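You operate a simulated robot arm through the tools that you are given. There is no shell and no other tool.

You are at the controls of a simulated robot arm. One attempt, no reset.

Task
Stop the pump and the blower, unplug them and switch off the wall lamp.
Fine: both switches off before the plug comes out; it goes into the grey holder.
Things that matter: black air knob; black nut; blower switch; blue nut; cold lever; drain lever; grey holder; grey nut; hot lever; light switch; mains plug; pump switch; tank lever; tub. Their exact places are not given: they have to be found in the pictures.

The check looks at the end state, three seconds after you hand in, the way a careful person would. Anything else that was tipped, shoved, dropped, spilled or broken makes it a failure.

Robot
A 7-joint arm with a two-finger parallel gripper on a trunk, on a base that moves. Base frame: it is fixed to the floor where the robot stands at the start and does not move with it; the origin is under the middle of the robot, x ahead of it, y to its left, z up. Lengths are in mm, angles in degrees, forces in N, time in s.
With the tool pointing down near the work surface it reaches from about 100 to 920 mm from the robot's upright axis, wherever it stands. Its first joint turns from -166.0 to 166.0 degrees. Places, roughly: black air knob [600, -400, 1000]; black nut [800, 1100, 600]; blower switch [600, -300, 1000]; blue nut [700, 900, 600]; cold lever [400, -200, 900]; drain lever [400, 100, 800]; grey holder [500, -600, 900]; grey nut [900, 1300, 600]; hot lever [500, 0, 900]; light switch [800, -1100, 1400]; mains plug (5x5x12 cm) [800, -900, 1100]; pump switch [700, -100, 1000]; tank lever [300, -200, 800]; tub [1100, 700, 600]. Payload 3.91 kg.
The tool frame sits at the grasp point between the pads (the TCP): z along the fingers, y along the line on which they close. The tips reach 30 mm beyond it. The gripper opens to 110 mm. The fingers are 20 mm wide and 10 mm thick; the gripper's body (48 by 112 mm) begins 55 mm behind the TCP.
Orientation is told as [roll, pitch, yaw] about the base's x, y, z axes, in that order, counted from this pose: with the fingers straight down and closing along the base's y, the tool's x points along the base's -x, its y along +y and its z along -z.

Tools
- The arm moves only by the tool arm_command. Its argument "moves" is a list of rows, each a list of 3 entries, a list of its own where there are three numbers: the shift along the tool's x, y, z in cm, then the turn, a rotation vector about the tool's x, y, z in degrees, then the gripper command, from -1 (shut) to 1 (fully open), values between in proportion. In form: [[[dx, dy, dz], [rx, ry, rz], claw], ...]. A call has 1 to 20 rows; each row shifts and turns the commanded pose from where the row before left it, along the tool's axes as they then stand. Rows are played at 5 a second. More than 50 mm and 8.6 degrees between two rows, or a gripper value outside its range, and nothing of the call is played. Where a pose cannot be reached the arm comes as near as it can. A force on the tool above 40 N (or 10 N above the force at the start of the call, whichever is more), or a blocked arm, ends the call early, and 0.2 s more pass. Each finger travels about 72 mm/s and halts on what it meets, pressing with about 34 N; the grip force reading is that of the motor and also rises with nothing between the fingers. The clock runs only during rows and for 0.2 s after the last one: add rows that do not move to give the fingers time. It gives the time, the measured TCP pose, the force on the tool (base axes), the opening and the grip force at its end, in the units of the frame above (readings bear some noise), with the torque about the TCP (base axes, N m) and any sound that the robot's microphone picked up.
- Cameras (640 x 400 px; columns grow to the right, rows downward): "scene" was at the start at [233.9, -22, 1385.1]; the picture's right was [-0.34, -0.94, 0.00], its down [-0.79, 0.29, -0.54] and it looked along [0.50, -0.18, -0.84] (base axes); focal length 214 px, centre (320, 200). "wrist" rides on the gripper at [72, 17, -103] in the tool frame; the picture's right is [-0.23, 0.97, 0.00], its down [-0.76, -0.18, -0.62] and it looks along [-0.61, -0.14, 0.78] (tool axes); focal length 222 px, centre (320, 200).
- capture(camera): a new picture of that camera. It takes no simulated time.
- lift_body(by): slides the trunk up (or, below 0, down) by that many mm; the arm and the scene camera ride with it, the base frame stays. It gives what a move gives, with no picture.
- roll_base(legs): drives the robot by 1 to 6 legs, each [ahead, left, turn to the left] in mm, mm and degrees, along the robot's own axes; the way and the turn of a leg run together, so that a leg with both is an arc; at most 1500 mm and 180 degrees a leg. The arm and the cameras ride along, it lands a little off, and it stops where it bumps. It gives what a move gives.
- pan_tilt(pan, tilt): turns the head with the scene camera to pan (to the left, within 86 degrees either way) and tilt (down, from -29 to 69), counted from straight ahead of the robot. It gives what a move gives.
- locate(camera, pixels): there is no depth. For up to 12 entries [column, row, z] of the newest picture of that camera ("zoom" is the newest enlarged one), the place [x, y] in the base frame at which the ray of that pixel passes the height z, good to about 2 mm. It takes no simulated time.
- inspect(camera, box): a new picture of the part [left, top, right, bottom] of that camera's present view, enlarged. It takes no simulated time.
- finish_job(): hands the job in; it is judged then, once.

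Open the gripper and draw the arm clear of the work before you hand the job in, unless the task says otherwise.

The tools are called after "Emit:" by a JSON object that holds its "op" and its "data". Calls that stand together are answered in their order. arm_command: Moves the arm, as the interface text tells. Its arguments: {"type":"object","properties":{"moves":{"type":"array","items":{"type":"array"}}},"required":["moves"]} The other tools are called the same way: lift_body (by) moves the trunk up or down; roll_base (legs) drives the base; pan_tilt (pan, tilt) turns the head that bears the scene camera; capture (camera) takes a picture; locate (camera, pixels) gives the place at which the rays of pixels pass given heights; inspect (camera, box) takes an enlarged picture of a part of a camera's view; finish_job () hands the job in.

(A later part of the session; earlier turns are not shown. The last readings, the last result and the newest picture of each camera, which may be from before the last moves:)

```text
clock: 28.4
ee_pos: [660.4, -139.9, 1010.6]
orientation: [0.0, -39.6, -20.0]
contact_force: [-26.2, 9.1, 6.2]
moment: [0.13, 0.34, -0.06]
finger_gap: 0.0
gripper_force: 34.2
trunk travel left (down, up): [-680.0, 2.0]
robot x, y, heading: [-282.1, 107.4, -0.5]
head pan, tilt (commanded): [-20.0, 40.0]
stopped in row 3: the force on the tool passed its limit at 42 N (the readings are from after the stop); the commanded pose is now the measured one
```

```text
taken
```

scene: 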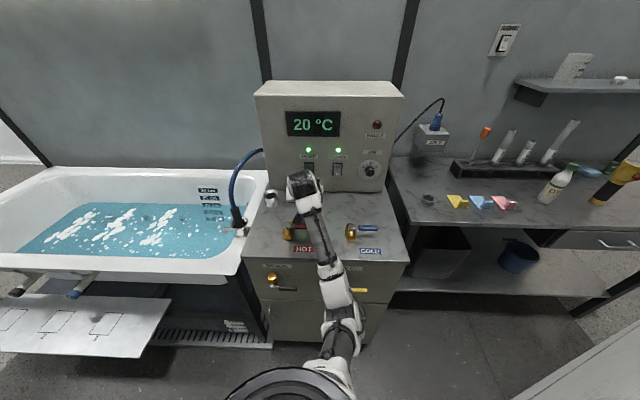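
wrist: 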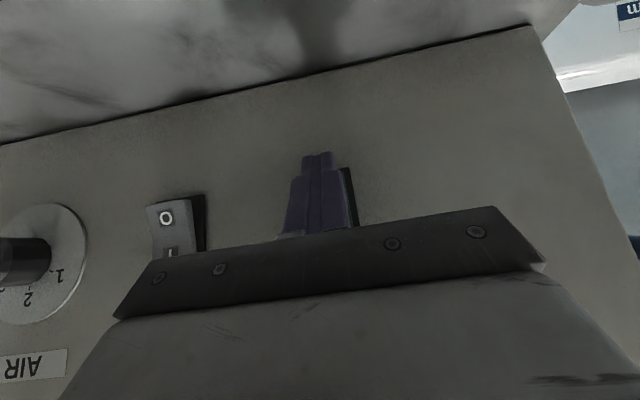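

The force reached 42 N at TCP n≈668 without a click noted, so I back off 30 mm and look at the rocker and its lamp.

Emit:
{"op": "arm_command", "data": {"moves": [[[0.766, 0, -0.643], [0, 0, 0], -1], [[0.766, 0, -0.643], [0, 0, 0], -1], [[0.766, 0, -0.643], [0, 0, 0], -1], [[0, -1.5, 0], [0, 0, 0], -1], [[0, -1.5, 0], [0, 0, 0], -1], [[0, 0, 0], [0, 0, 0], -1]]}}

Emit:
{"op": "capture", "data": {"camera": "wrist"}}

Emit:
{"op": "inspect", "data": {"camera": "wrist", "box": [150, 120, 450, 260]}}

Emit:
{"op": "inspect", "data": {"camera": "scene", "box": [250, 80, 410, 180]}}

```text
clock: 29.8
ee_pos: [624.7, -159.7, 1008.5]
orientation: [0.0, -39.5, -19.8]
contact_force: [0.3, 0.2, 0.3]
moment: [-0.02, -0.02, -0.03]
finger_gap: 0.2
gripper_force: 34.2
trunk travel left (down, up): [-680.0, 2.0]
robot x, y, heading: [-280.1, 99.5, -0.7]
head pan, tilt (commanded): [-20.0, 40.0]
```

```text
taken
```

wrist: 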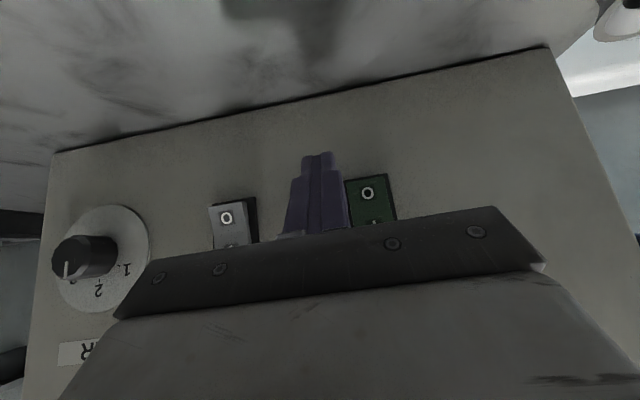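

```text
2.13 times, centred on (300, 190) of wrist
```

zoom: 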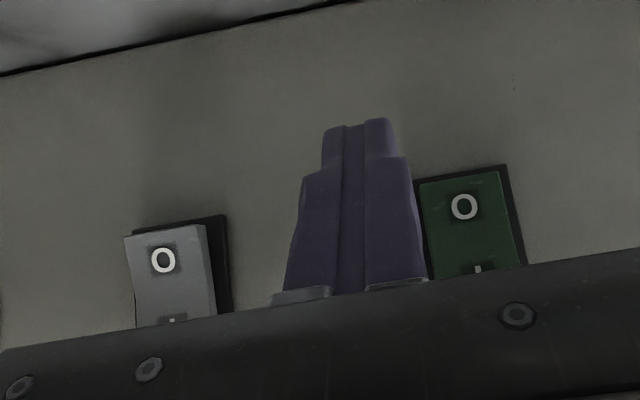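

```text
4.00 times, centred on (330, 130) of scene
```

zoom: 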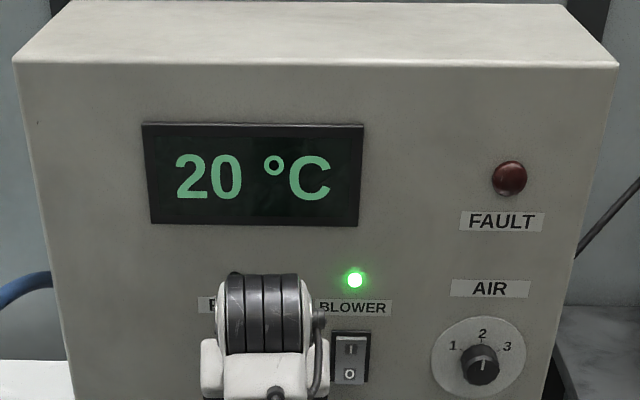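

The pump rocker's lower half now lies flush within its bezel while the blower's still sticks out, so the pump appears switched off; its lamp is hidden by the gripper. I shift 86 mm right to the blower rocker and check the pump lamp.

Emit:
{"op": "arm_command", "data": {"moves": [[[-0.086, -2.87, -0.1], [0, 0, 0], -1], [[-0.086, -2.87, -0.1], [0, 0, 0], -1], [[-0.086, -2.87, -0.1], [0, 0, 0], -1], [[0, 0, 0], [0, 0, 0], -1]]}}

Emit:
{"op": "capture", "data": {"camera": "wrist"}}

Emit:
{"op": "inspect", "data": {"camera": "scene", "box": [250, 80, 410, 180]}}

Emit:
{"op": "inspect", "data": {"camera": "scene", "box": [220, 180, 480, 380]}}

```text
clock: 30.8
ee_pos: [597.2, -239.7, 1013.6]
orientation: [-0.1, -39.6, -19.9]
contact_force: [0.2, -0.3, -0.9]
moment: [-0.02, 0.04, 0.02]
finger_gap: 0.0
gripper_force: 33.8
trunk travel left (down, up): [-680.0, 2.0]
robot x, y, heading: [-279.4, 105.5, -0.7]
head pan, tilt (commanded): [-20.0, 40.0]
```

```text
taken
```

wrist: 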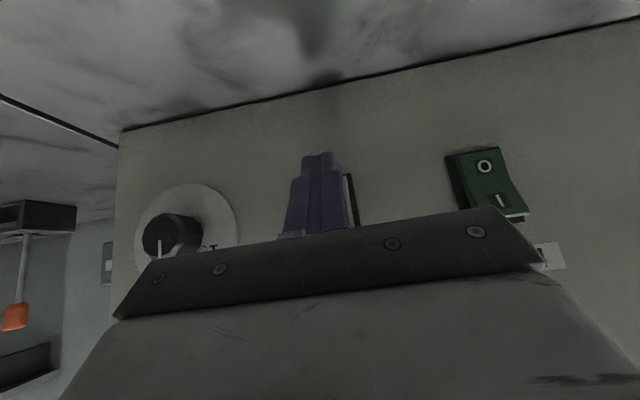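

```text
4.00 times, centred on (330, 130) of scene
```

zoom: 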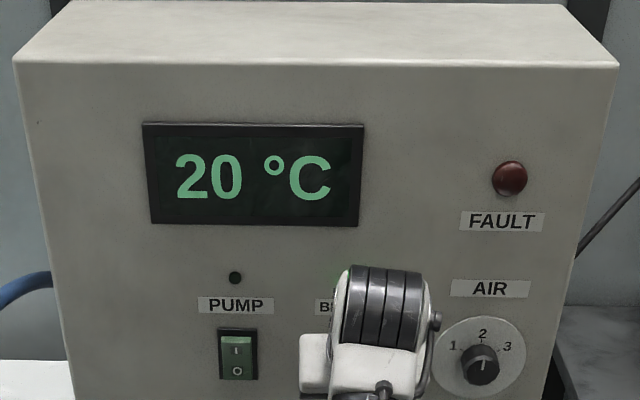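

```text
2.00 times, centred on (350, 280) of scene
```

zoom: 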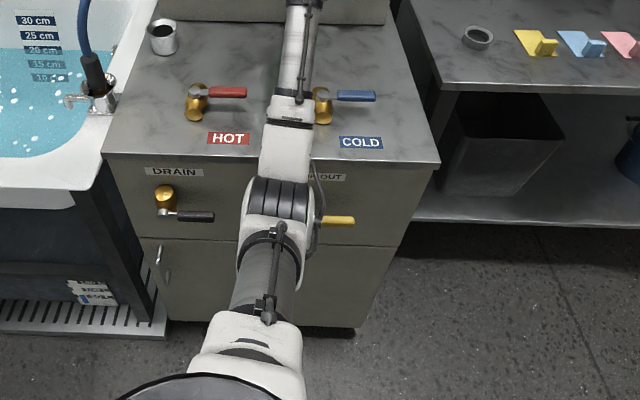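

The pump lamp is dark now, and the tip stands in front of the blower rocker. I push forward the same way.

Emit:
{"op": "arm_command", "data": {"moves": [[[-0.306, 0, 0.257], [0, 0, 0], -1], [[-0.306, 0, 0.257], [0, 0, 0], -1], [[-0.306, 0, 0.257], [0, 0, 0], -1], [[-0.306, 0, 0.257], [0, 0, 0], -1], [[-0.153, 0, 0.129], [0, 0, 0], -1], [[-0.153, 0, 0.129], [0, 0, 0], -1], [[-0.153, 0, 0.129], [0, 0, 0], -1], [[-0.153, 0, 0.129], [0, 0, 0], -1], [[-0.153, 0, 0.129], [0, 0, 0], -1], [[-0.153, 0, 0.129], [0, 0, 0], -1], [[-0.153, 0, 0.129], [0, 0, 0], -1], [[-0.153, 0, 0.129], [0, 0, 0], -1]]}}

Emit:
{"op": "capture", "data": {"camera": "wrist"}}

```text
clock: 32.8
ee_pos: [616.8, -247.6, 1014.3]
orientation: [0.2, -38.9, -20.0]
contact_force: [-25.7, 12.0, 5.4]
moment: [0.17, 0.29, 0.01]
finger_gap: 0.0
gripper_force: 34.3
trunk travel left (down, up): [-680.0, 2.0]
robot x, y, heading: [-279.2, 105.7, -0.8]
head pan, tilt (commanded): [-20.0, 40.0]
stopped in row 10: the force on the tool passed its limit at 42 N (the readings are from after the stop); the commanded pose is now the measured one
```

```text
taken
```

wrist: 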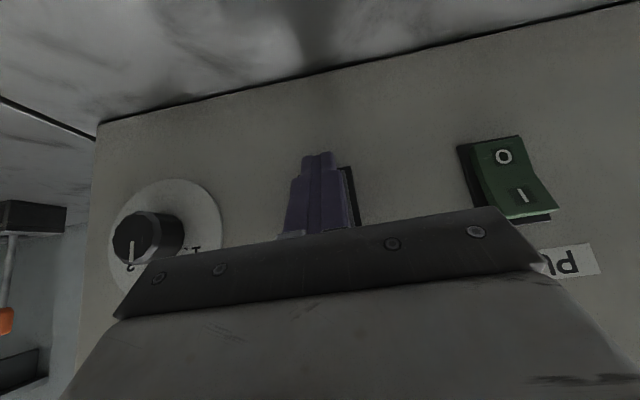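

The force passed 42 N at the blower rocker just as with the pump. I back off well clear and check the lamps and knob.

Emit:
{"op": "arm_command", "data": {"moves": [[[1.53, 0, -1.286], [0, 0, 0], -1], [[2.3, 0, -1.93], [0, 0, 0], -1], [[2.3, 0, -1.93], [0, 0, 0], -1], [[1.53, 0, -1.286], [0, 0, 0], -1], [[0, 0, 0], [0, 0, 0], -1]]}}

Emit:
{"op": "capture", "data": {"camera": "wrist"}}

Emit:
{"op": "inspect", "data": {"camera": "scene", "box": [250, 80, 410, 180]}}

```text
clock: 34.0
ee_pos: [523.7, -213.1, 1012.9]
orientation: [0.1, -38.9, -20.0]
contact_force: [0.9, -0.5, 0.9]
moment: [-0.02, -0.01, 0.02]
finger_gap: 0.0
gripper_force: 34.3
trunk travel left (down, up): [-680.0, 2.0]
robot x, y, heading: [-277.6, 105.6, -0.6]
head pan, tilt (commanded): [-20.0, 40.0]
```

```text
taken
```

wrist: 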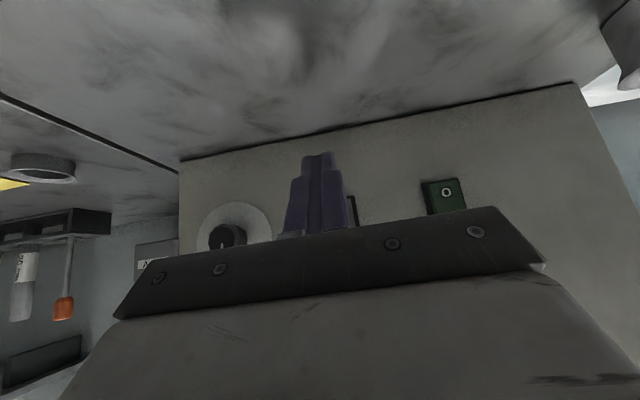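

```text
4.00 times, centred on (330, 130) of scene
```

zoom: 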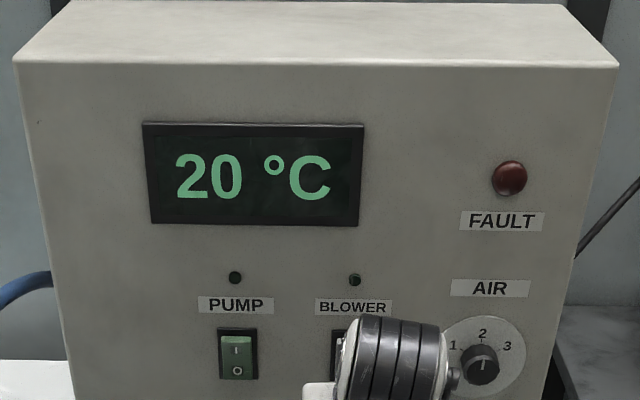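

Both lamps are dark and the air knob still points the same way. I now raise the arm 100 mm and draw it back 200 mm before driving to the right-hand bench.

Emit:
{"op": "arm_command", "data": {"moves": [[[-2.1, 0, -2.59], [0, 0, 0], -1], [[-2.1, 0, -2.59], [0, 0, 0], -1], [[-2.1, 0, -2.59], [0, 0, 0], -1], [[3.1, 0, -2.52], [0, 0, 0], -1], [[3.1, 0, -2.52], [0, 0, 0], -1], [[3.1, 0, -2.52], [0, 0, 0], -1], [[3.1, 0, -2.52], [0, 0, 0], -1], [[3.1, 0, -2.52], [0, 0, 0], -1], [[0, 0, 0], [0, 0, 0], -1]]}}

Emit:
{"op": "pan_tilt", "data": {"pan": -55, "tilt": 40}}

Emit:
{"op": "capture", "data": {"camera": "scene"}}

```text
clock: 36.0
ee_pos: [337.2, -145.2, 1112.5]
orientation: [0.0, -39.0, -20.1]
contact_force: [-0.3, -0.7, -0.3]
moment: [0.0, 0.02, 0.0]
finger_gap: 0.0
gripper_force: 33.8
trunk travel left (down, up): [-680.0, 2.0]
robot x, y, heading: [-275.8, 105.1, -0.5]
head pan, tilt (commanded): [-20.0, 40.0]
```

```text
clock: 37.0
ee_pos: [337.4, -145.8, 1112.6]
orientation: [0.1, -39.0, -20.0]
contact_force: [-1.4, 0.4, 0.2]
moment: [-0.02, 0.01, -0.03]
finger_gap: 0.0
gripper_force: 34.2
trunk travel left (down, up): [-680.0, 2.0]
robot x, y, heading: [-283.4, 101.5, -0.5]
head pan, tilt (commanded): [-55.0, 40.0]
```

```text
taken
```

scene: 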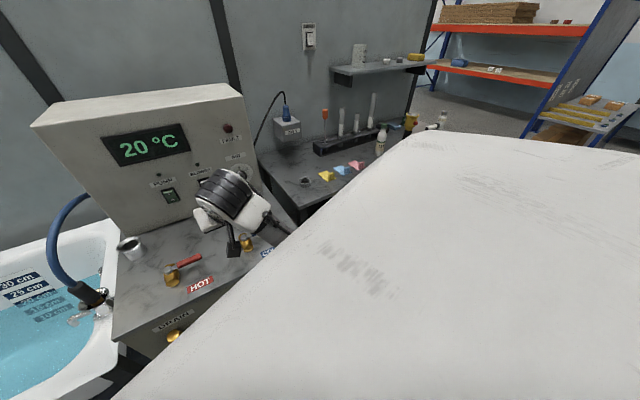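

The arm is back at (337,-145,1112) and the way along the bench front seems free. I drive 480 mm to the right, parallel to the benches.

Emit:
{"op": "roll_base", "data": {"legs": [[-82, -225, 0], [-82, -225, 0]]}}

Emit:
{"op": "pan_tilt", "data": {"pan": -20, "tilt": 35}}

Emit:
{"op": "capture", "data": {"camera": "scene"}}

```text
clock: 41.4
ee_pos: [168.9, -594.6, 1113.1]
orientation: [0.1, -39.1, -20.0]
contact_force: [0.2, 0.1, 0.0]
moment: [0.02, -0.01, 0.02]
finger_gap: 0.0
gripper_force: 33.8
trunk travel left (down, up): [-680.0, 2.0]
robot x, y, heading: [-452.2, -342.8, -0.7]
head pan, tilt (commanded): [-55.0, 40.0]
```

```text
clock: 42.4
ee_pos: [170.7, -594.4, 1112.6]
orientation: [0.1, -39.0, -20.0]
contact_force: [0.6, 0.6, -0.1]
moment: [0.01, 0.01, 0.04]
finger_gap: 0.1
gripper_force: 34.2
trunk travel left (down, up): [-680.0, 2.0]
robot x, y, heading: [-448.0, -342.7, -0.6]
head pan, tilt (commanded): [-20.0, 35.0]
```

```text
taken
```

scene: 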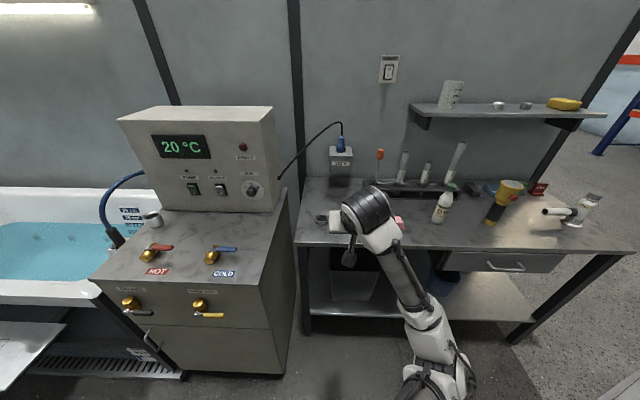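

From here the bench is fully in view: plug (341,143) on the 230 V box, light switch (388,68), ring (320,217). I zoom in and take rays for triangulating with the earlier ones.

Emit:
{"op": "inspect", "data": {"camera": "scene", "box": [270, 110, 430, 210]}}

Emit:
{"op": "inspect", "data": {"camera": "scene", "box": [350, 40, 430, 90]}}

Emit:
{"op": "inspect", "data": {"camera": "scene", "box": [280, 180, 440, 280]}}

```text
4.00 times, centred on (350, 160) of scene
```

zoom: 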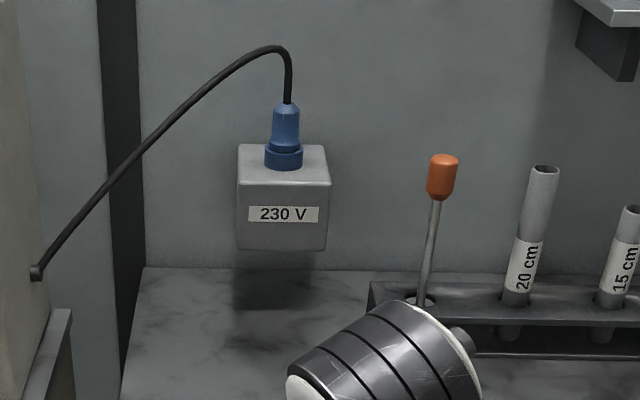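

```text
8.00 times, centred on (390, 65) of scene
```

zoom: 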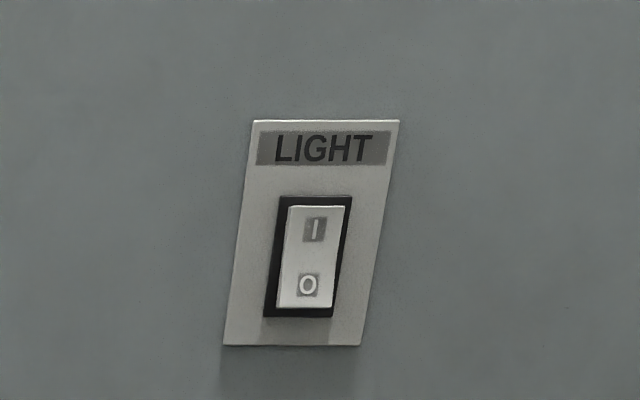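

```text
4.00 times, centred on (360, 230) of scene
```

zoom: 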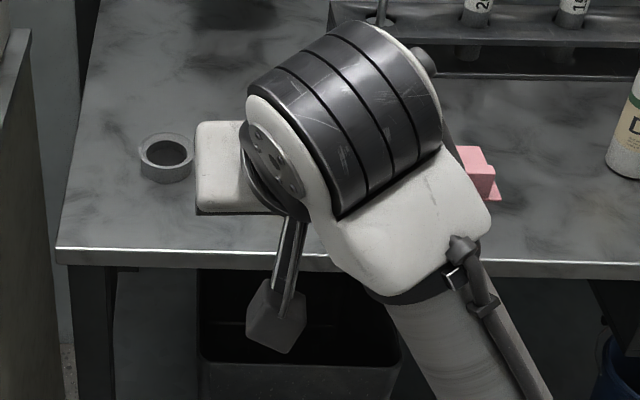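

I take the rays for plug top (341.5,136.25), plug base (341,151.25), light "O" (388.5,75.6) and ring rim centre (321.75,217.5).

Emit:
{"op": "locate", "data": {"camera": "scene", "pixels": [[341.5, 136.25, 1200], [341.5, 136.25, 1100], [341, 151.25, 1100], [341, 151.25, 1050], [388.5, 75.6, 1400], [388.5, 75.6, 1380], [321.75, 217.5, 900], [321.75, 217.5, 880], [296, 244, 870], [630, 250, 870], [350, 182, 870], [341, 145, 1120]]}}

```text
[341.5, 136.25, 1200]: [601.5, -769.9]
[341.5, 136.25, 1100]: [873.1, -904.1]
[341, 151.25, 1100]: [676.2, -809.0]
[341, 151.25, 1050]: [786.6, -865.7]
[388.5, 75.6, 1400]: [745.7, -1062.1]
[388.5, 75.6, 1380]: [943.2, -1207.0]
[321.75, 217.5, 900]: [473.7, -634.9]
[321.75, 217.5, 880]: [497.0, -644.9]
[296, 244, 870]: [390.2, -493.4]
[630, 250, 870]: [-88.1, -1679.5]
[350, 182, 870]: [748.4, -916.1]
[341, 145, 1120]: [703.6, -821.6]
```

Triangulation gives plug base ≈ (778,-861,1054) with top ≈ 1134, light "O" ≈ (747,-1063,1400), ring rim ≈ (487,-641,884). I raise and stretch the arm first so the elbow stays high, then look again before driving nearer.

Emit:
{"op": "arm_command", "data": {"moves": [[[-3.5, 0, -0.2], [0, 0, 0], -1], [[-3.5, 0, -0.2], [0, 0, 0], -1], [[-3.5, 0, -0.2], [0, 0, 0], -1], [[-3.5, 0, -0.2], [0, 0, 0], -1], [[-3.5, 0, -0.2], [0, 0, 0], -1], [[0, 0, 0], [0, 0, 0], -1]]}}

Emit:
{"op": "capture", "data": {"camera": "scene"}}

Emit:
{"op": "capture", "data": {"camera": "wrist"}}

```text
clock: 43.8
ee_pos: [290.1, -638.0, 1230.9]
orientation: [0.1, -39.1, -20.0]
contact_force: [-0.3, 0.0, 0.5]
moment: [-0.01, -0.01, -0.01]
finger_gap: 0.0
gripper_force: 33.8
trunk travel left (down, up): [-680.0, 2.0]
robot x, y, heading: [-449.5, -348.9, -0.4]
head pan, tilt (commanded): [-20.0, 35.0]
```

```text
taken
```

scene: 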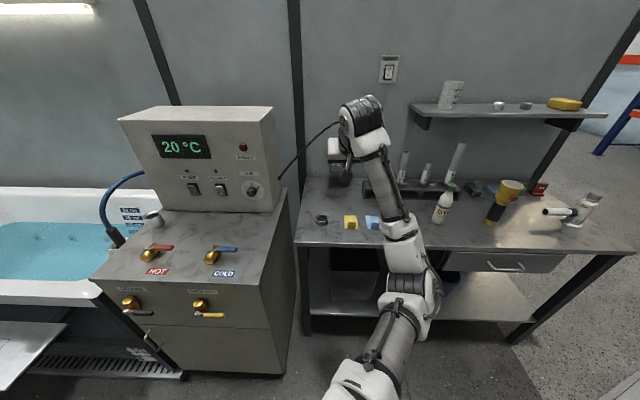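

```text
taken
```

wrist: 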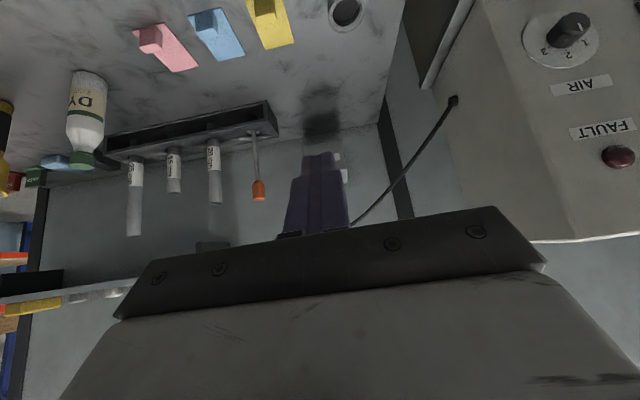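

The way forward is clear with the gripper at z=1231 above the bench items. I drive about 365 mm toward the bench and slightly right.

Emit:
{"op": "roll_base", "data": {"legs": [[335, -147, 0]]}}

Emit:
{"op": "capture", "data": {"camera": "scene"}}

Emit:
{"op": "capture", "data": {"camera": "wrist"}}

```text
clock: 46.1
ee_pos: [618.7, -788.3, 1230.2]
orientation: [0.0, -39.1, -20.0]
contact_force: [0.5, 0.0, 0.0]
moment: [0.0, 0.01, -0.03]
finger_gap: 0.1
gripper_force: 34.1
trunk travel left (down, up): [-680.0, 2.0]
robot x, y, heading: [-120.6, -496.2, -0.2]
head pan, tilt (commanded): [-20.0, 35.0]
```

```text
taken
```

scene: 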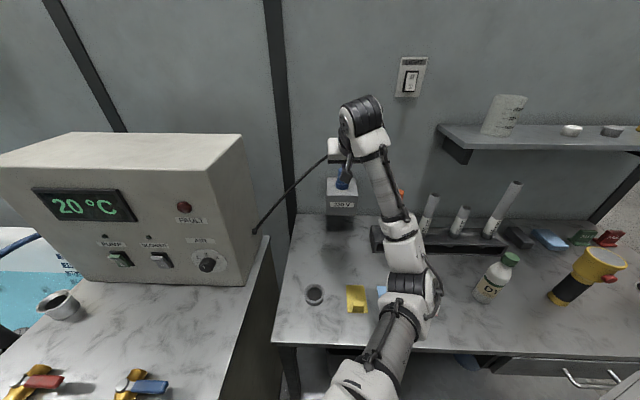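

```text
taken
```

wrist: 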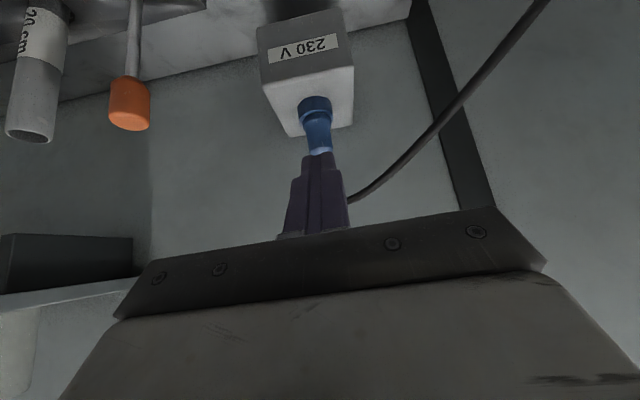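

The wrist picture shows the plug straight ahead (flange (315,108), top (320,150)), and in the scene both rockers lie in "O". I zoom on the plug and take rays to refine its place.

Emit:
{"op": "inspect", "data": {"camera": "wrist", "box": [240, 60, 400, 160]}}

Emit:
{"op": "inspect", "data": {"camera": "scene", "box": [270, 130, 430, 230]}}

Emit:
{"op": "locate", "data": {"camera": "wrist", "pixels": [[320, 150, 1134], [320, 150, 1110], [315, 110, 1076], [315, 110, 1054], [255, 30, 1050], [262, 86, 1054], [352, 65, 1054]]}}

Emit:
{"op": "locate", "data": {"camera": "scene", "pixels": [[411, 84, 1400], [314, 293, 884], [314, 293, 870], [345, 183, 1100]]}}

```text
4.00 times, centred on (320, 110) of wrist
```

zoom: 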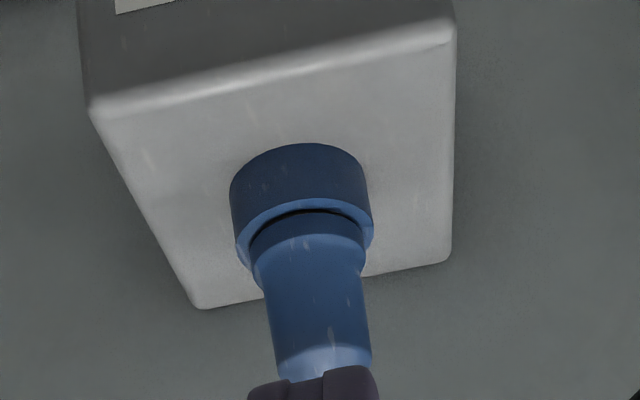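

```text
4.00 times, centred on (350, 180) of scene
```

zoom: 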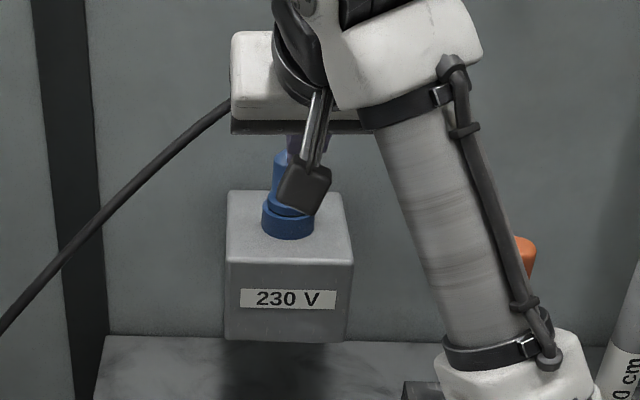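

```text
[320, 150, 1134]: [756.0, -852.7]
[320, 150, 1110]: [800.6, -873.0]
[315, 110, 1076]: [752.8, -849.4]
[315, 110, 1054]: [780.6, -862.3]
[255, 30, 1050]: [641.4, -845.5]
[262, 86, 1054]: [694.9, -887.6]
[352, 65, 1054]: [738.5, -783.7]
```

```text
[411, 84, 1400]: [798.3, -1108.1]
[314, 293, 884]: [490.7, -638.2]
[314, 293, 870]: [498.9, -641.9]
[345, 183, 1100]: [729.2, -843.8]
```

The dark collar belongs to the socket, with the plug's lighter body standing in it at about (777,-860), body between z≈1070 and 1130. I open the gripper, tilt to -50°, and move to a point 120 mm before the plug along the finger direction.

Emit:
{"op": "arm_command", "data": {"moves": [[[0, 0, 0], [0, -5.5, 0], 1], [[0, 0, 0], [0, -5.5, 0], 1], [[0, 0, 0], [0, 0, 0], 1], [[-0.35, -0.33, 2.35], [0, 0, 0], 1], [[-0.35, -0.33, 2.35], [0, 0, 0], 1], [[-0.35, -0.33, 2.35], [0, 0, 0], 1], [[-0.35, -0.33, 2.35], [0, 0, 0], 1], [[0, 0, 0], [0, 0, 0], 1]]}}

Emit:
{"op": "capture", "data": {"camera": "wrist"}}

Emit:
{"op": "capture", "data": {"camera": "scene"}}

```text
clock: 47.9
ee_pos: [691.4, -827.3, 1180.1]
orientation: [0.1, -50.1, -20.1]
contact_force: [-0.4, -0.2, 0.2]
moment: [0.03, 0.01, -0.02]
finger_gap: 110.2
gripper_force: 0.0
trunk travel left (down, up): [-680.0, 2.0]
robot x, y, heading: [-119.2, -496.2, -0.6]
head pan, tilt (commanded): [-20.0, 35.0]
```

```text
taken
```

wrist: 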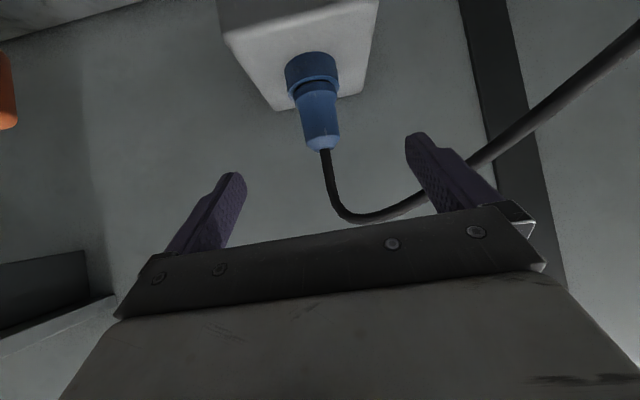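

```text
taken
```

scene: 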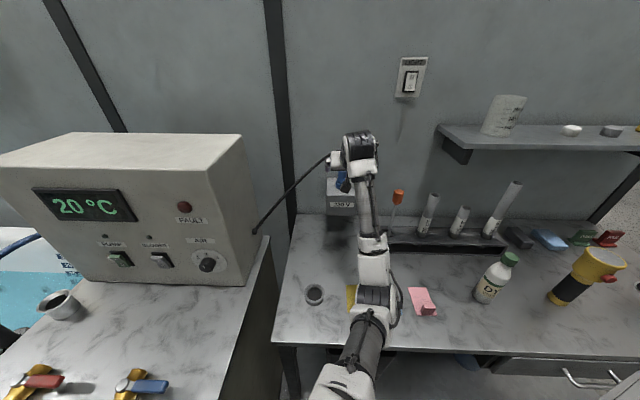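

The plug stands between the open fingers in the wrist picture (collar (310,72), top (322,145)), with the cable rising and bending off to the console side. I take rays once more for the final approach.

Emit:
{"op": "locate", "data": {"camera": "wrist", "pixels": [[322, 147, 1134], [322, 147, 1125], [317, 118, 1100], [312, 88, 1075], [312, 88, 1067], [311, 68, 1054], [319, 125, 1103]]}}

Emit:
{"op": "inspect", "data": {"camera": "wrist", "box": [240, 40, 400, 140]}}

```text
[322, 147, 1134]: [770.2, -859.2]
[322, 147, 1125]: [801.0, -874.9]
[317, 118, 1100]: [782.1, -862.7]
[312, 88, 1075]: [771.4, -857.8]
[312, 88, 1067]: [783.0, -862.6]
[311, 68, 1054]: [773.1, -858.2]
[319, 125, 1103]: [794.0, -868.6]
```

```text
4.00 times, centred on (320, 90) of wrist
```

zoom: 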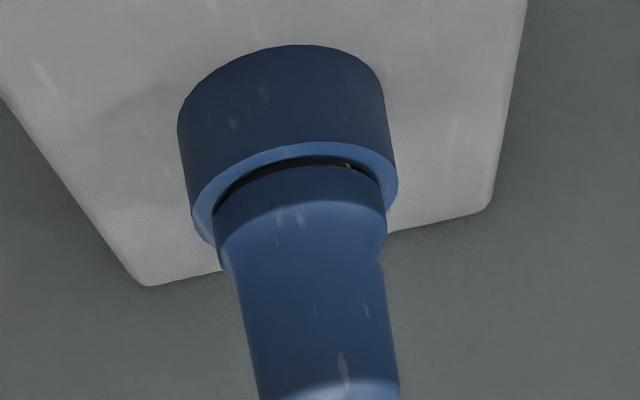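

All rays agree on the plug axis at (776,-860). I move the open gripper 118 mm along the fingers to surround the plug body at z≈1105.

Emit:
{"op": "arm_command", "data": {"moves": [[[-0.02, -0.05, 2.95], [0, 0, 0], 1], [[-0.02, -0.05, 2.95], [0, 0, 0], 1], [[-0.02, -0.05, 2.95], [0, 0, 0], 1], [[-0.02, -0.03, 2.95], [0, 0, 0], 1], [[0, 0, 0], [0, 0, 0], 1]]}}

Emit:
{"op": "capture", "data": {"camera": "wrist"}}

Emit:
{"op": "capture", "data": {"camera": "scene"}}

```text
clock: 49.1
ee_pos: [775.9, -859.9, 1106.6]
orientation: [0.1, -50.0, -20.0]
contact_force: [-0.6, 0.7, 0.6]
moment: [0.0, -0.02, -0.01]
finger_gap: 110.2
gripper_force: 0.0
trunk travel left (down, up): [-680.0, 2.0]
robot x, y, heading: [-118.9, -494.1, -0.7]
head pan, tilt (commanded): [-20.0, 35.0]
```

```text
taken
```

wrist: 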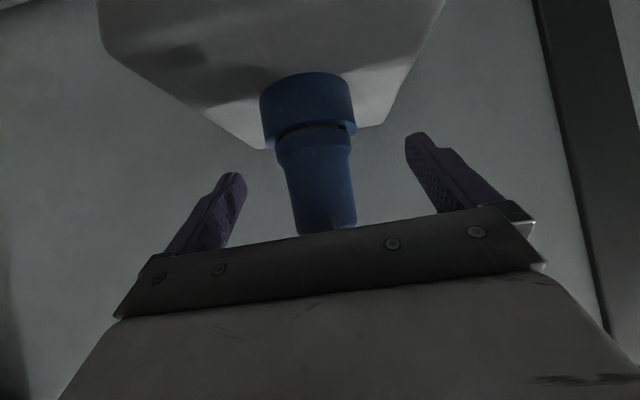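

```text
taken
```

scene: 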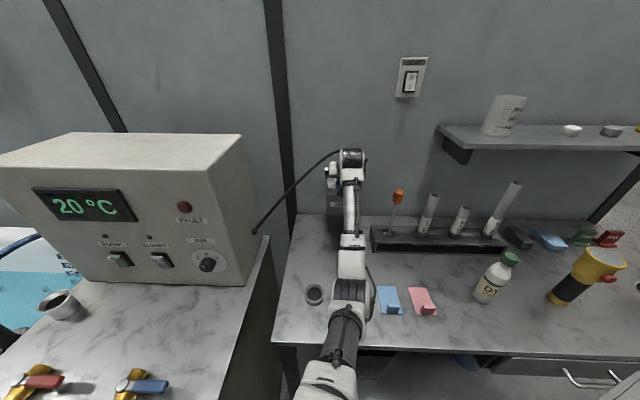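

The TCP is at (776,-860,1106.6) with the plug centred between the fingers. I close the gripper on it.

Emit:
{"op": "arm_command", "data": {"moves": [[[0, 0, 0], [0, 0, 0], -1], [[0, 0, 0], [0, 0, 0], -1], [[0, 0, 0], [0, 0, 0], -1], [[0, 0, 0], [0, 0, 0], -1], [[0, 0, 0], [0, 0, 0], -1]]}}

Emit:
{"op": "capture", "data": {"camera": "wrist"}}

```text
clock: 50.3
ee_pos: [776.4, -859.8, 1106.9]
orientation: [0.1, -50.1, -20.0]
contact_force: [1.2, 0.7, 0.3]
moment: [0.08, -0.07, 0.0]
finger_gap: 36.8
gripper_force: 33.7
trunk travel left (down, up): [-680.0, 2.0]
robot x, y, heading: [-119.8, -492.8, -0.6]
head pan, tilt (commanded): [-20.0, 35.0]
```

```text
taken
```

wrist: 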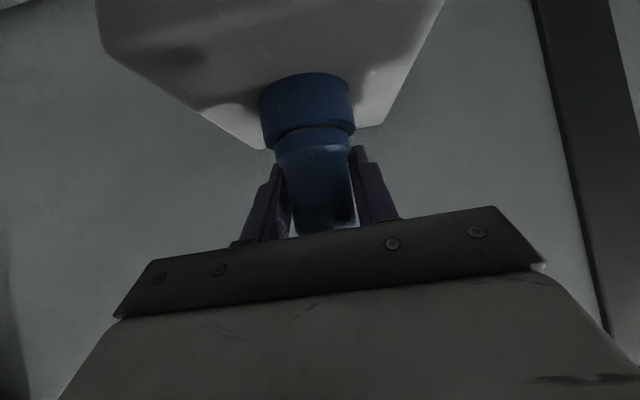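

The gripper holds the plug body (gap 36.8 mm, forces small). I pull straight up in 5 mm steps.

Emit:
{"op": "arm_command", "data": {"moves": [[[-0.383, 0, -0.321], [0, 0, 0], -1], [[-0.383, 0, -0.321], [0, 0, 0], -1], [[-0.383, 0, -0.321], [0, 0, 0], -1], [[-0.383, 0, -0.321], [0, 0, 0], -1]]}}

Emit:
{"op": "capture", "data": {"camera": "wrist"}}

```text
clock: 51.3
ee_pos: [775.6, -861.2, 1125.1]
orientation: [0.1, -50.1, -19.8]
contact_force: [1.3, -0.6, -1.1]
moment: [-0.01, -0.01, 0.0]
finger_gap: 33.6
gripper_force: 34.2
trunk travel left (down, up): [-680.0, 2.0]
robot x, y, heading: [-119.2, -491.2, -0.7]
head pan, tilt (commanded): [-20.0, 35.0]
```

```text
taken
```

wrist: 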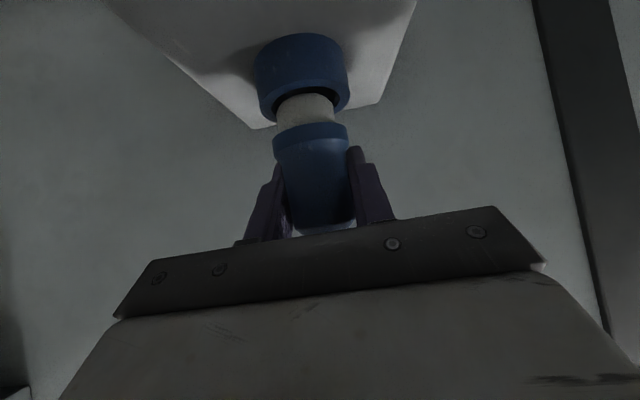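

The plug is rising: its white contact part shows between collar (302,75) and body. I keep pulling straight up.

Emit:
{"op": "arm_command", "data": {"moves": [[[-0.383, 0, -0.321], [0, 0, 0], -1], [[-0.383, 0, -0.321], [0, 0, 0], -1], [[-0.383, 0, -0.321], [0, 0, 0], -1], [[-0.383, 0, -0.321], [0, 0, 0], -1], [[-0.383, 0, -0.321], [0, 0, 0], -1], [[-0.383, 0, -0.321], [0, 0, 0], -1], [[0, 0, 0], [0, 0, 0], -1]]}}

Emit:
{"op": "capture", "data": {"camera": "wrist"}}

Emit:
{"op": "inspect", "data": {"camera": "scene", "box": [240, 100, 440, 225]}}

```text
clock: 52.9
ee_pos: [776.3, -860.1, 1155.0]
orientation: [0.1, -50.0, -20.1]
contact_force: [-0.2, -0.3, -0.5]
moment: [-0.02, 0.0, 0.01]
finger_gap: 33.6
gripper_force: 33.8
trunk travel left (down, up): [-680.0, 2.0]
robot x, y, heading: [-123.6, -495.5, -0.4]
head pan, tilt (commanded): [-20.0, 35.0]
```

```text
taken
```

wrist: 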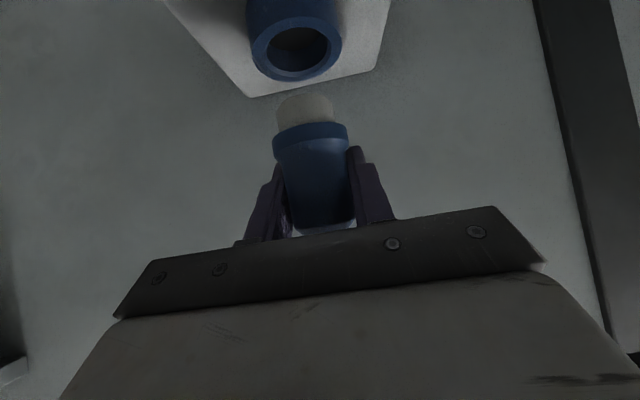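

```text
3.20 times, centred on (340, 162) of scene
```

zoom: 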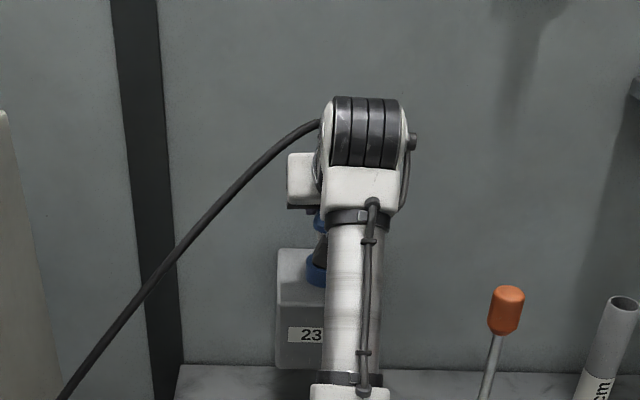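

The plug is out of the socket: the collar hole (298,52) is empty and the white plug end shows at (304,105). I lift 30 mm more and then carry it by driving the base back and left so that the arm stays stretched out over the grey ring.

Emit:
{"op": "arm_command", "data": {"moves": [[[-0.766, 0, -0.643], [0, 0, 0], -1], [[-0.766, 0, -0.643], [0, 0, 0], -1], [[-0.766, 0, -0.643], [0, 0, 0], -1], [[0, 0, 0], [0, 0, 0], -1]]}}

Emit:
{"op": "roll_base", "data": {"legs": [[-144, 109, 0], [-144, 109, 0]]}}

Emit:
{"op": "capture", "data": {"camera": "scene"}}

Emit:
{"op": "capture", "data": {"camera": "wrist"}}

```text
clock: 53.9
ee_pos: [775.9, -860.0, 1185.9]
orientation: [0.0, -50.0, -20.0]
contact_force: [-0.9, -0.4, -1.6]
moment: [-0.02, 0.02, -0.03]
finger_gap: 33.8
gripper_force: 33.9
trunk travel left (down, up): [-680.0, 2.0]
robot x, y, heading: [-120.7, -492.4, -0.2]
head pan, tilt (commanded): [-20.0, 35.0]
```

```text
clock: 56.5
ee_pos: [488.8, -640.4, 1186.2]
orientation: [0.1, -50.1, -20.1]
contact_force: [0.2, 0.6, -0.3]
moment: [-0.03, 0.04, -0.03]
finger_gap: 33.4
gripper_force: 34.1
trunk travel left (down, up): [-680.0, 2.0]
robot x, y, heading: [-405.5, -273.8, -0.7]
head pan, tilt (commanded): [-20.0, 35.0]
```

```text
taken
```

scene: 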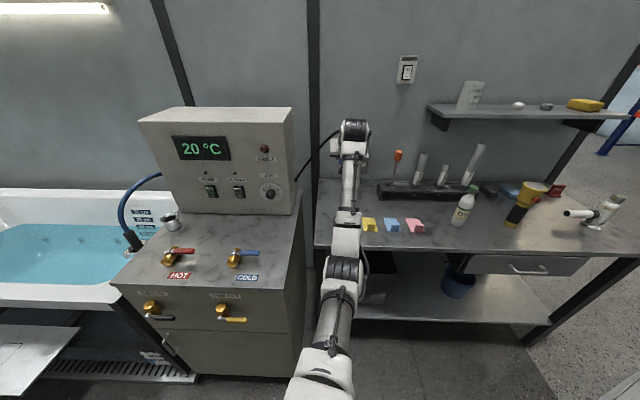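

```text
taken
```

wrist: 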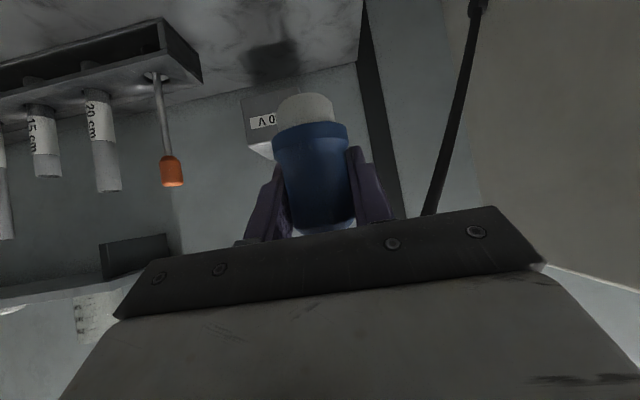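

The plug now hangs over the ring at (489,-640) with nothing else disturbed. I lower it straight down to z≈965 and look with the wrist camera.

Emit:
{"op": "arm_command", "data": {"moves": [[[2.76, 0, 2.31], [0, 0, 0], -1], [[2.76, 0, 2.31], [0, 0, 0], -1], [[2.76, 0, 2.31], [0, 0, 0], -1], [[2.76, 0, 2.31], [0, 0, 0], -1], [[2.76, 0, 2.31], [0, 0, 0], -1], [[2.76, 0, 2.31], [0, 0, 0], -1], [[0, 0, 0], [0, 0, 0], -1]]}}

Emit:
{"op": "capture", "data": {"camera": "wrist"}}

Emit:
{"op": "inspect", "data": {"camera": "scene", "box": [250, 150, 450, 275]}}

```text
clock: 58.1
ee_pos: [490.2, -640.2, 969.8]
orientation: [0.0, -49.9, -20.1]
contact_force: [0.3, -0.2, -0.8]
moment: [-0.04, 0.01, 0.0]
finger_gap: 33.4
gripper_force: 34.2
trunk travel left (down, up): [-680.0, 2.0]
robot x, y, heading: [-406.7, -272.9, -0.8]
head pan, tilt (commanded): [-20.0, 35.0]
```

```text
taken
```

wrist: 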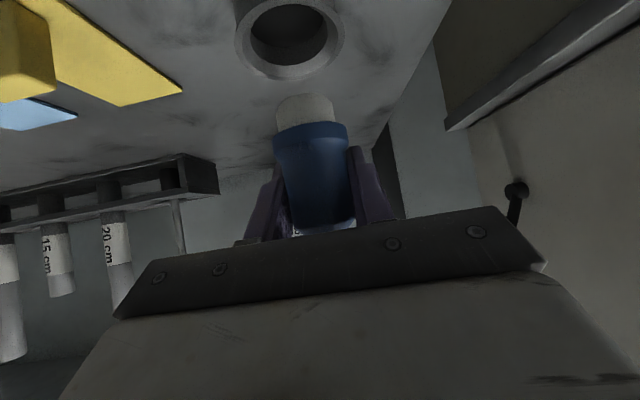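

```text
3.20 times, centred on (350, 212) of scene
```

zoom: 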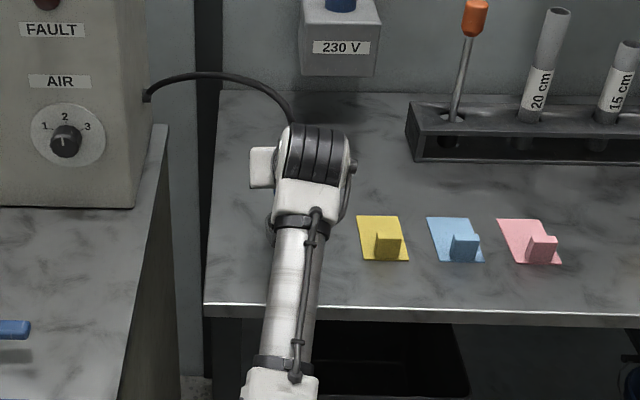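

The ring is now in the wrist picture at (290,38), below the plug end at (304,105). I zoom on it and locate its rim centre.

Emit:
{"op": "inspect", "data": {"camera": "wrist", "box": [200, 0, 400, 125]}}

Emit:
{"op": "locate", "data": {"camera": "wrist", "pixels": [[290, 38, 884], [290, 38, 890], [290, 38, 878], [180, 92, 850], [180, 92, 840], [180, 92, 860], [304, 96, 922], [304, 96, 915]]}}

```text
3.20 times, centred on (300, 62) of wrist
```

zoom: 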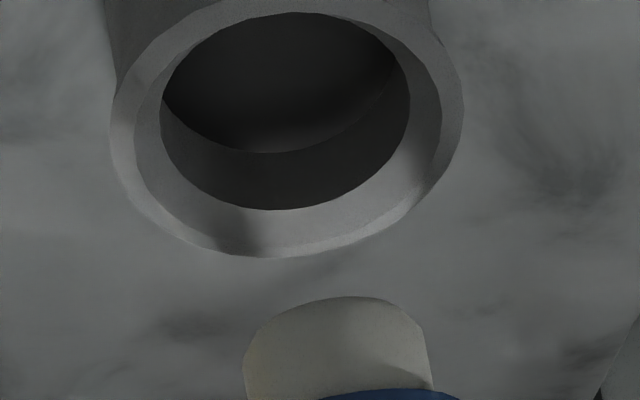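

```text
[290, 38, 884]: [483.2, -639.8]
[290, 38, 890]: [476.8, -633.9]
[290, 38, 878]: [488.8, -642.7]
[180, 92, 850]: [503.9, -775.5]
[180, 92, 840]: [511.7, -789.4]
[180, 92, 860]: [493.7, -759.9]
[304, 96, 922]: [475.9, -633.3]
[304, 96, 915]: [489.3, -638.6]
```

Comparing plug end and ring in the same picture, with the rim at about z=891, the plug axis lies within a few mm of the hole centre. I lower 26 mm (and 2 mm toward the robot) and check again just above the rim.

Emit:
{"op": "arm_command", "data": {"moves": [[[0.53, 0, 0.38], [0, 0, 0], -1], [[0.53, 0, 0.38], [0, 0, 0], -1], [[0.53, 0, 0.38], [0, 0, 0], -1], [[0.53, 0, 0.38], [0, 0, 0], -1], [[0, 0, 0], [0, 0, 0], -1]]}}

Emit:
{"op": "capture", "data": {"camera": "wrist"}}

Emit:
{"op": "inspect", "data": {"camera": "wrist", "box": [200, 0, 400, 125]}}

```text
clock: 59.3
ee_pos: [487.3, -639.5, 944.0]
orientation: [0.1, -50.0, -20.1]
contact_force: [0.1, -0.2, -1.7]
moment: [0.0, 0.03, -0.02]
finger_gap: 33.6
gripper_force: 34.3
trunk travel left (down, up): [-680.0, 2.0]
robot x, y, heading: [-407.2, -271.0, -0.7]
head pan, tilt (commanded): [-20.0, 35.0]
```

```text
taken
```

wrist: 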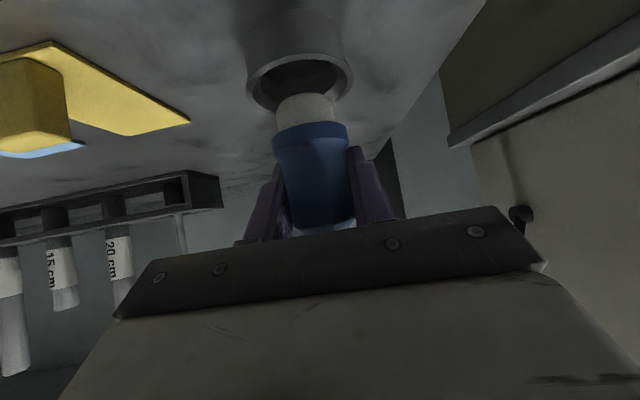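

```text
3.20 times, centred on (300, 62) of wrist
```

zoom: 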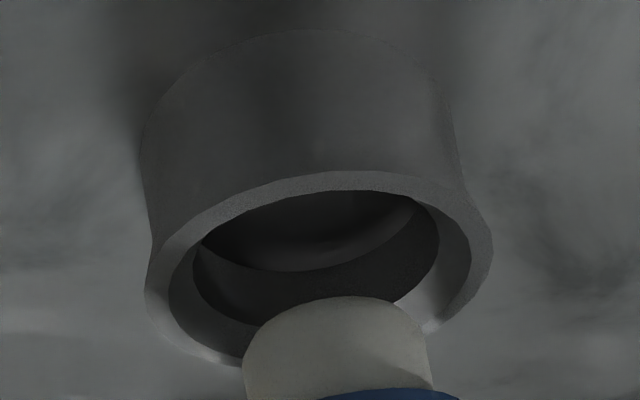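

The ring rim (zoom width 145–492, near rim 172) and plug end (244–430) line up within about 1 mm; the bench lies near z=870 and the rim near 890. I lower the plug about 22 mm into the ring slowly.

Emit:
{"op": "arm_command", "data": {"moves": [[[0.306, 0, 0.257], [0, 0, 0], -1], [[0.306, 0, 0.257], [0, 0, 0], -1], [[0.306, 0, 0.257], [0, 0, 0], -1], [[0.306, 0, 0.257], [0, 0, 0], -1], [[0.23, 0, 0.193], [0, 0, 0], -1], [[0, 0, 0], [0, 0, 0], -1]]}}

Emit:
{"op": "capture", "data": {"camera": "wrist"}}

Emit:
{"op": "inspect", "data": {"camera": "wrist", "box": [200, 30, 400, 155]}}

```text
clock: 60.7
ee_pos: [486.8, -639.6, 924.8]
orientation: [0.1, -50.1, -20.1]
contact_force: [0.1, 0.1, -1.8]
moment: [0.04, -0.03, 0.01]
finger_gap: 33.8
gripper_force: 34.5
trunk travel left (down, up): [-680.0, 2.0]
robot x, y, heading: [-405.8, -273.9, -0.5]
head pan, tilt (commanded): [-20.0, 35.0]
```

```text
taken
```

wrist: 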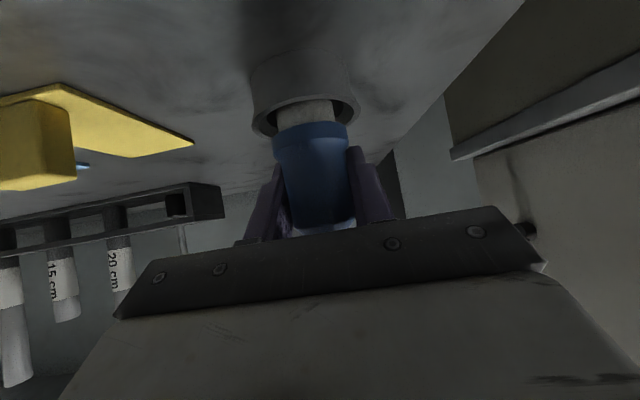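

```text
3.20 times, centred on (300, 92) of wrist
```

zoom: 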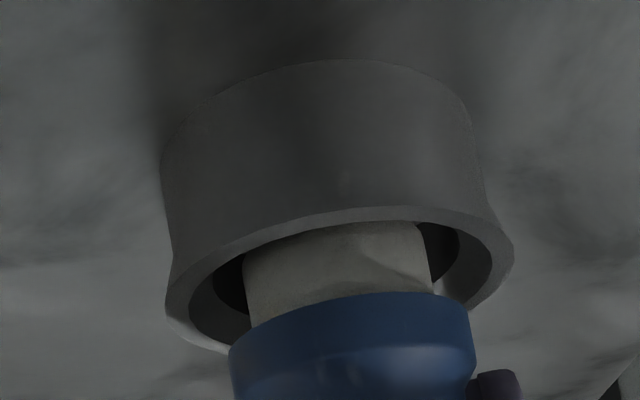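

The white end is going into the hole, centred (about 30 px free on each side in the zoom). I lower 6 mm more in small steps, watching the force.

Emit:
{"op": "arm_command", "data": {"moves": [[[0.153, 0, 0.129], [0, 0, 0], -1], [[0.153, 0, 0.129], [0, 0, 0], -1], [[0.153, 0, 0.129], [0, 0, 0], -1], [[0, 0, 0], [0, 0, 0], -1]]}}

Emit:
{"op": "inspect", "data": {"camera": "wrist", "box": [200, 50, 400, 175]}}

```text
clock: 61.7
ee_pos: [488.6, -640.5, 918.4]
orientation: [0.2, -49.9, -20.1]
contact_force: [10.8, -3.2, 0.6]
moment: [-0.16, -0.47, 0.02]
finger_gap: 33.4
gripper_force: 33.9
trunk travel left (down, up): [-680.0, 2.0]
robot x, y, heading: [-407.0, -272.4, -0.7]
head pan, tilt (commanded): [-20.0, 35.0]
```

```text
3.20 times, centred on (300, 112) of wrist
```

zoom: 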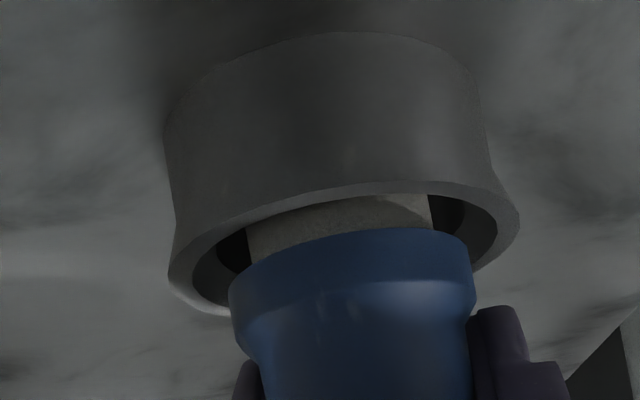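

An 11 N sideways push shows the plug end touching the near wall of the ring about 44 mm below the TCP, so the plug sits a bit too near. I shift it 2 mm away along the facing direction and read the force.

Emit:
{"op": "arm_command", "data": {"moves": [[[-0.129, 0, 0.153], [0, 0, 0], -1], [[0, 0, 0], [0, 0, 0], -1]]}}

Emit:
{"op": "inspect", "data": {"camera": "wrist", "box": [200, 50, 400, 175]}}

```text
clock: 62.3
ee_pos: [488.3, -639.1, 917.2]
orientation: [0.1, -50.0, -20.1]
contact_force: [0.4, 0.8, -0.5]
moment: [0.0, 0.0, -0.02]
finger_gap: 33.5
gripper_force: 33.7
trunk travel left (down, up): [-680.0, 2.0]
robot x, y, heading: [-406.3, -274.4, -0.6]
head pan, tilt (commanded): [-20.0, 35.0]
```

```text
3.20 times, centred on (300, 112) of wrist
```

zoom: 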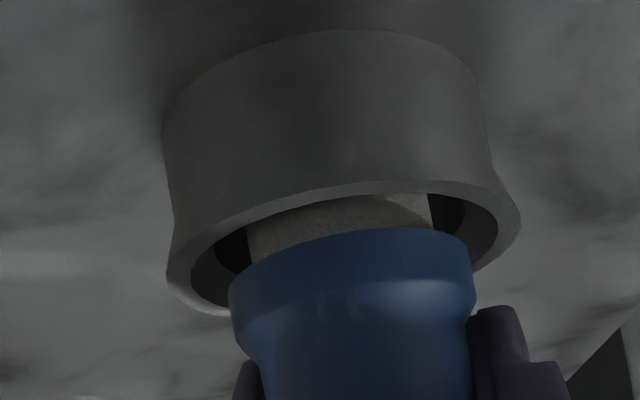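

The side force is gone. I shift 3 mm further to centre the plug in the hole and lower 2 mm.

Emit:
{"op": "arm_command", "data": {"moves": [[[-0.096, 0, 0.115], [0, 0, 0], -1], [[-0.096, 0, 0.115], [0, 0, 0], -1], [[0.077, 0, 0.064], [0, 0, 0], -1], [[0.077, 0, 0.064], [0, 0, 0], -1], [[0, 0, 0], [0, 0, 0], -1]]}}

Emit:
{"op": "capture", "data": {"camera": "wrist"}}

Emit:
{"op": "inspect", "data": {"camera": "wrist", "box": [200, 50, 400, 175]}}

```text
clock: 63.5
ee_pos: [492.4, -641.1, 915.8]
orientation: [0.2, -50.0, -20.1]
contact_force: [-0.2, -0.2, -0.6]
moment: [0.01, -0.01, 0.01]
finger_gap: 33.5
gripper_force: 34.2
trunk travel left (down, up): [-680.0, 2.0]
robot x, y, heading: [-405.2, -277.4, -0.6]
head pan, tilt (commanded): [-20.0, 35.0]
```

```text
taken
```

wrist: 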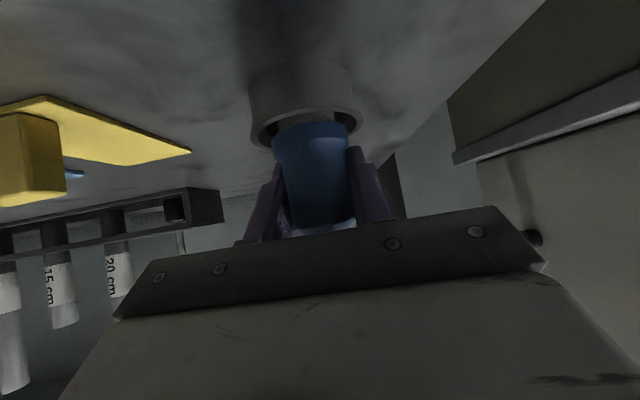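

```text
3.20 times, centred on (300, 112) of wrist
```

zoom: 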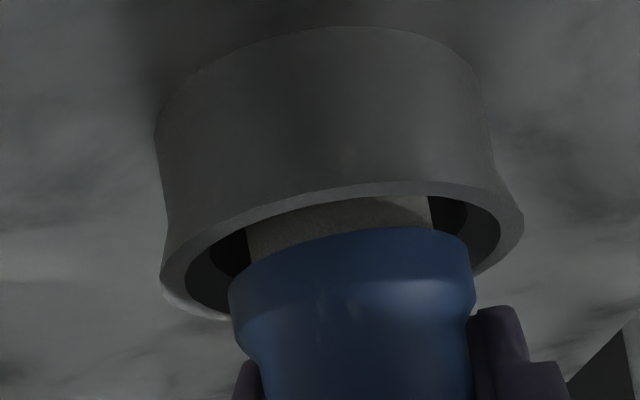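

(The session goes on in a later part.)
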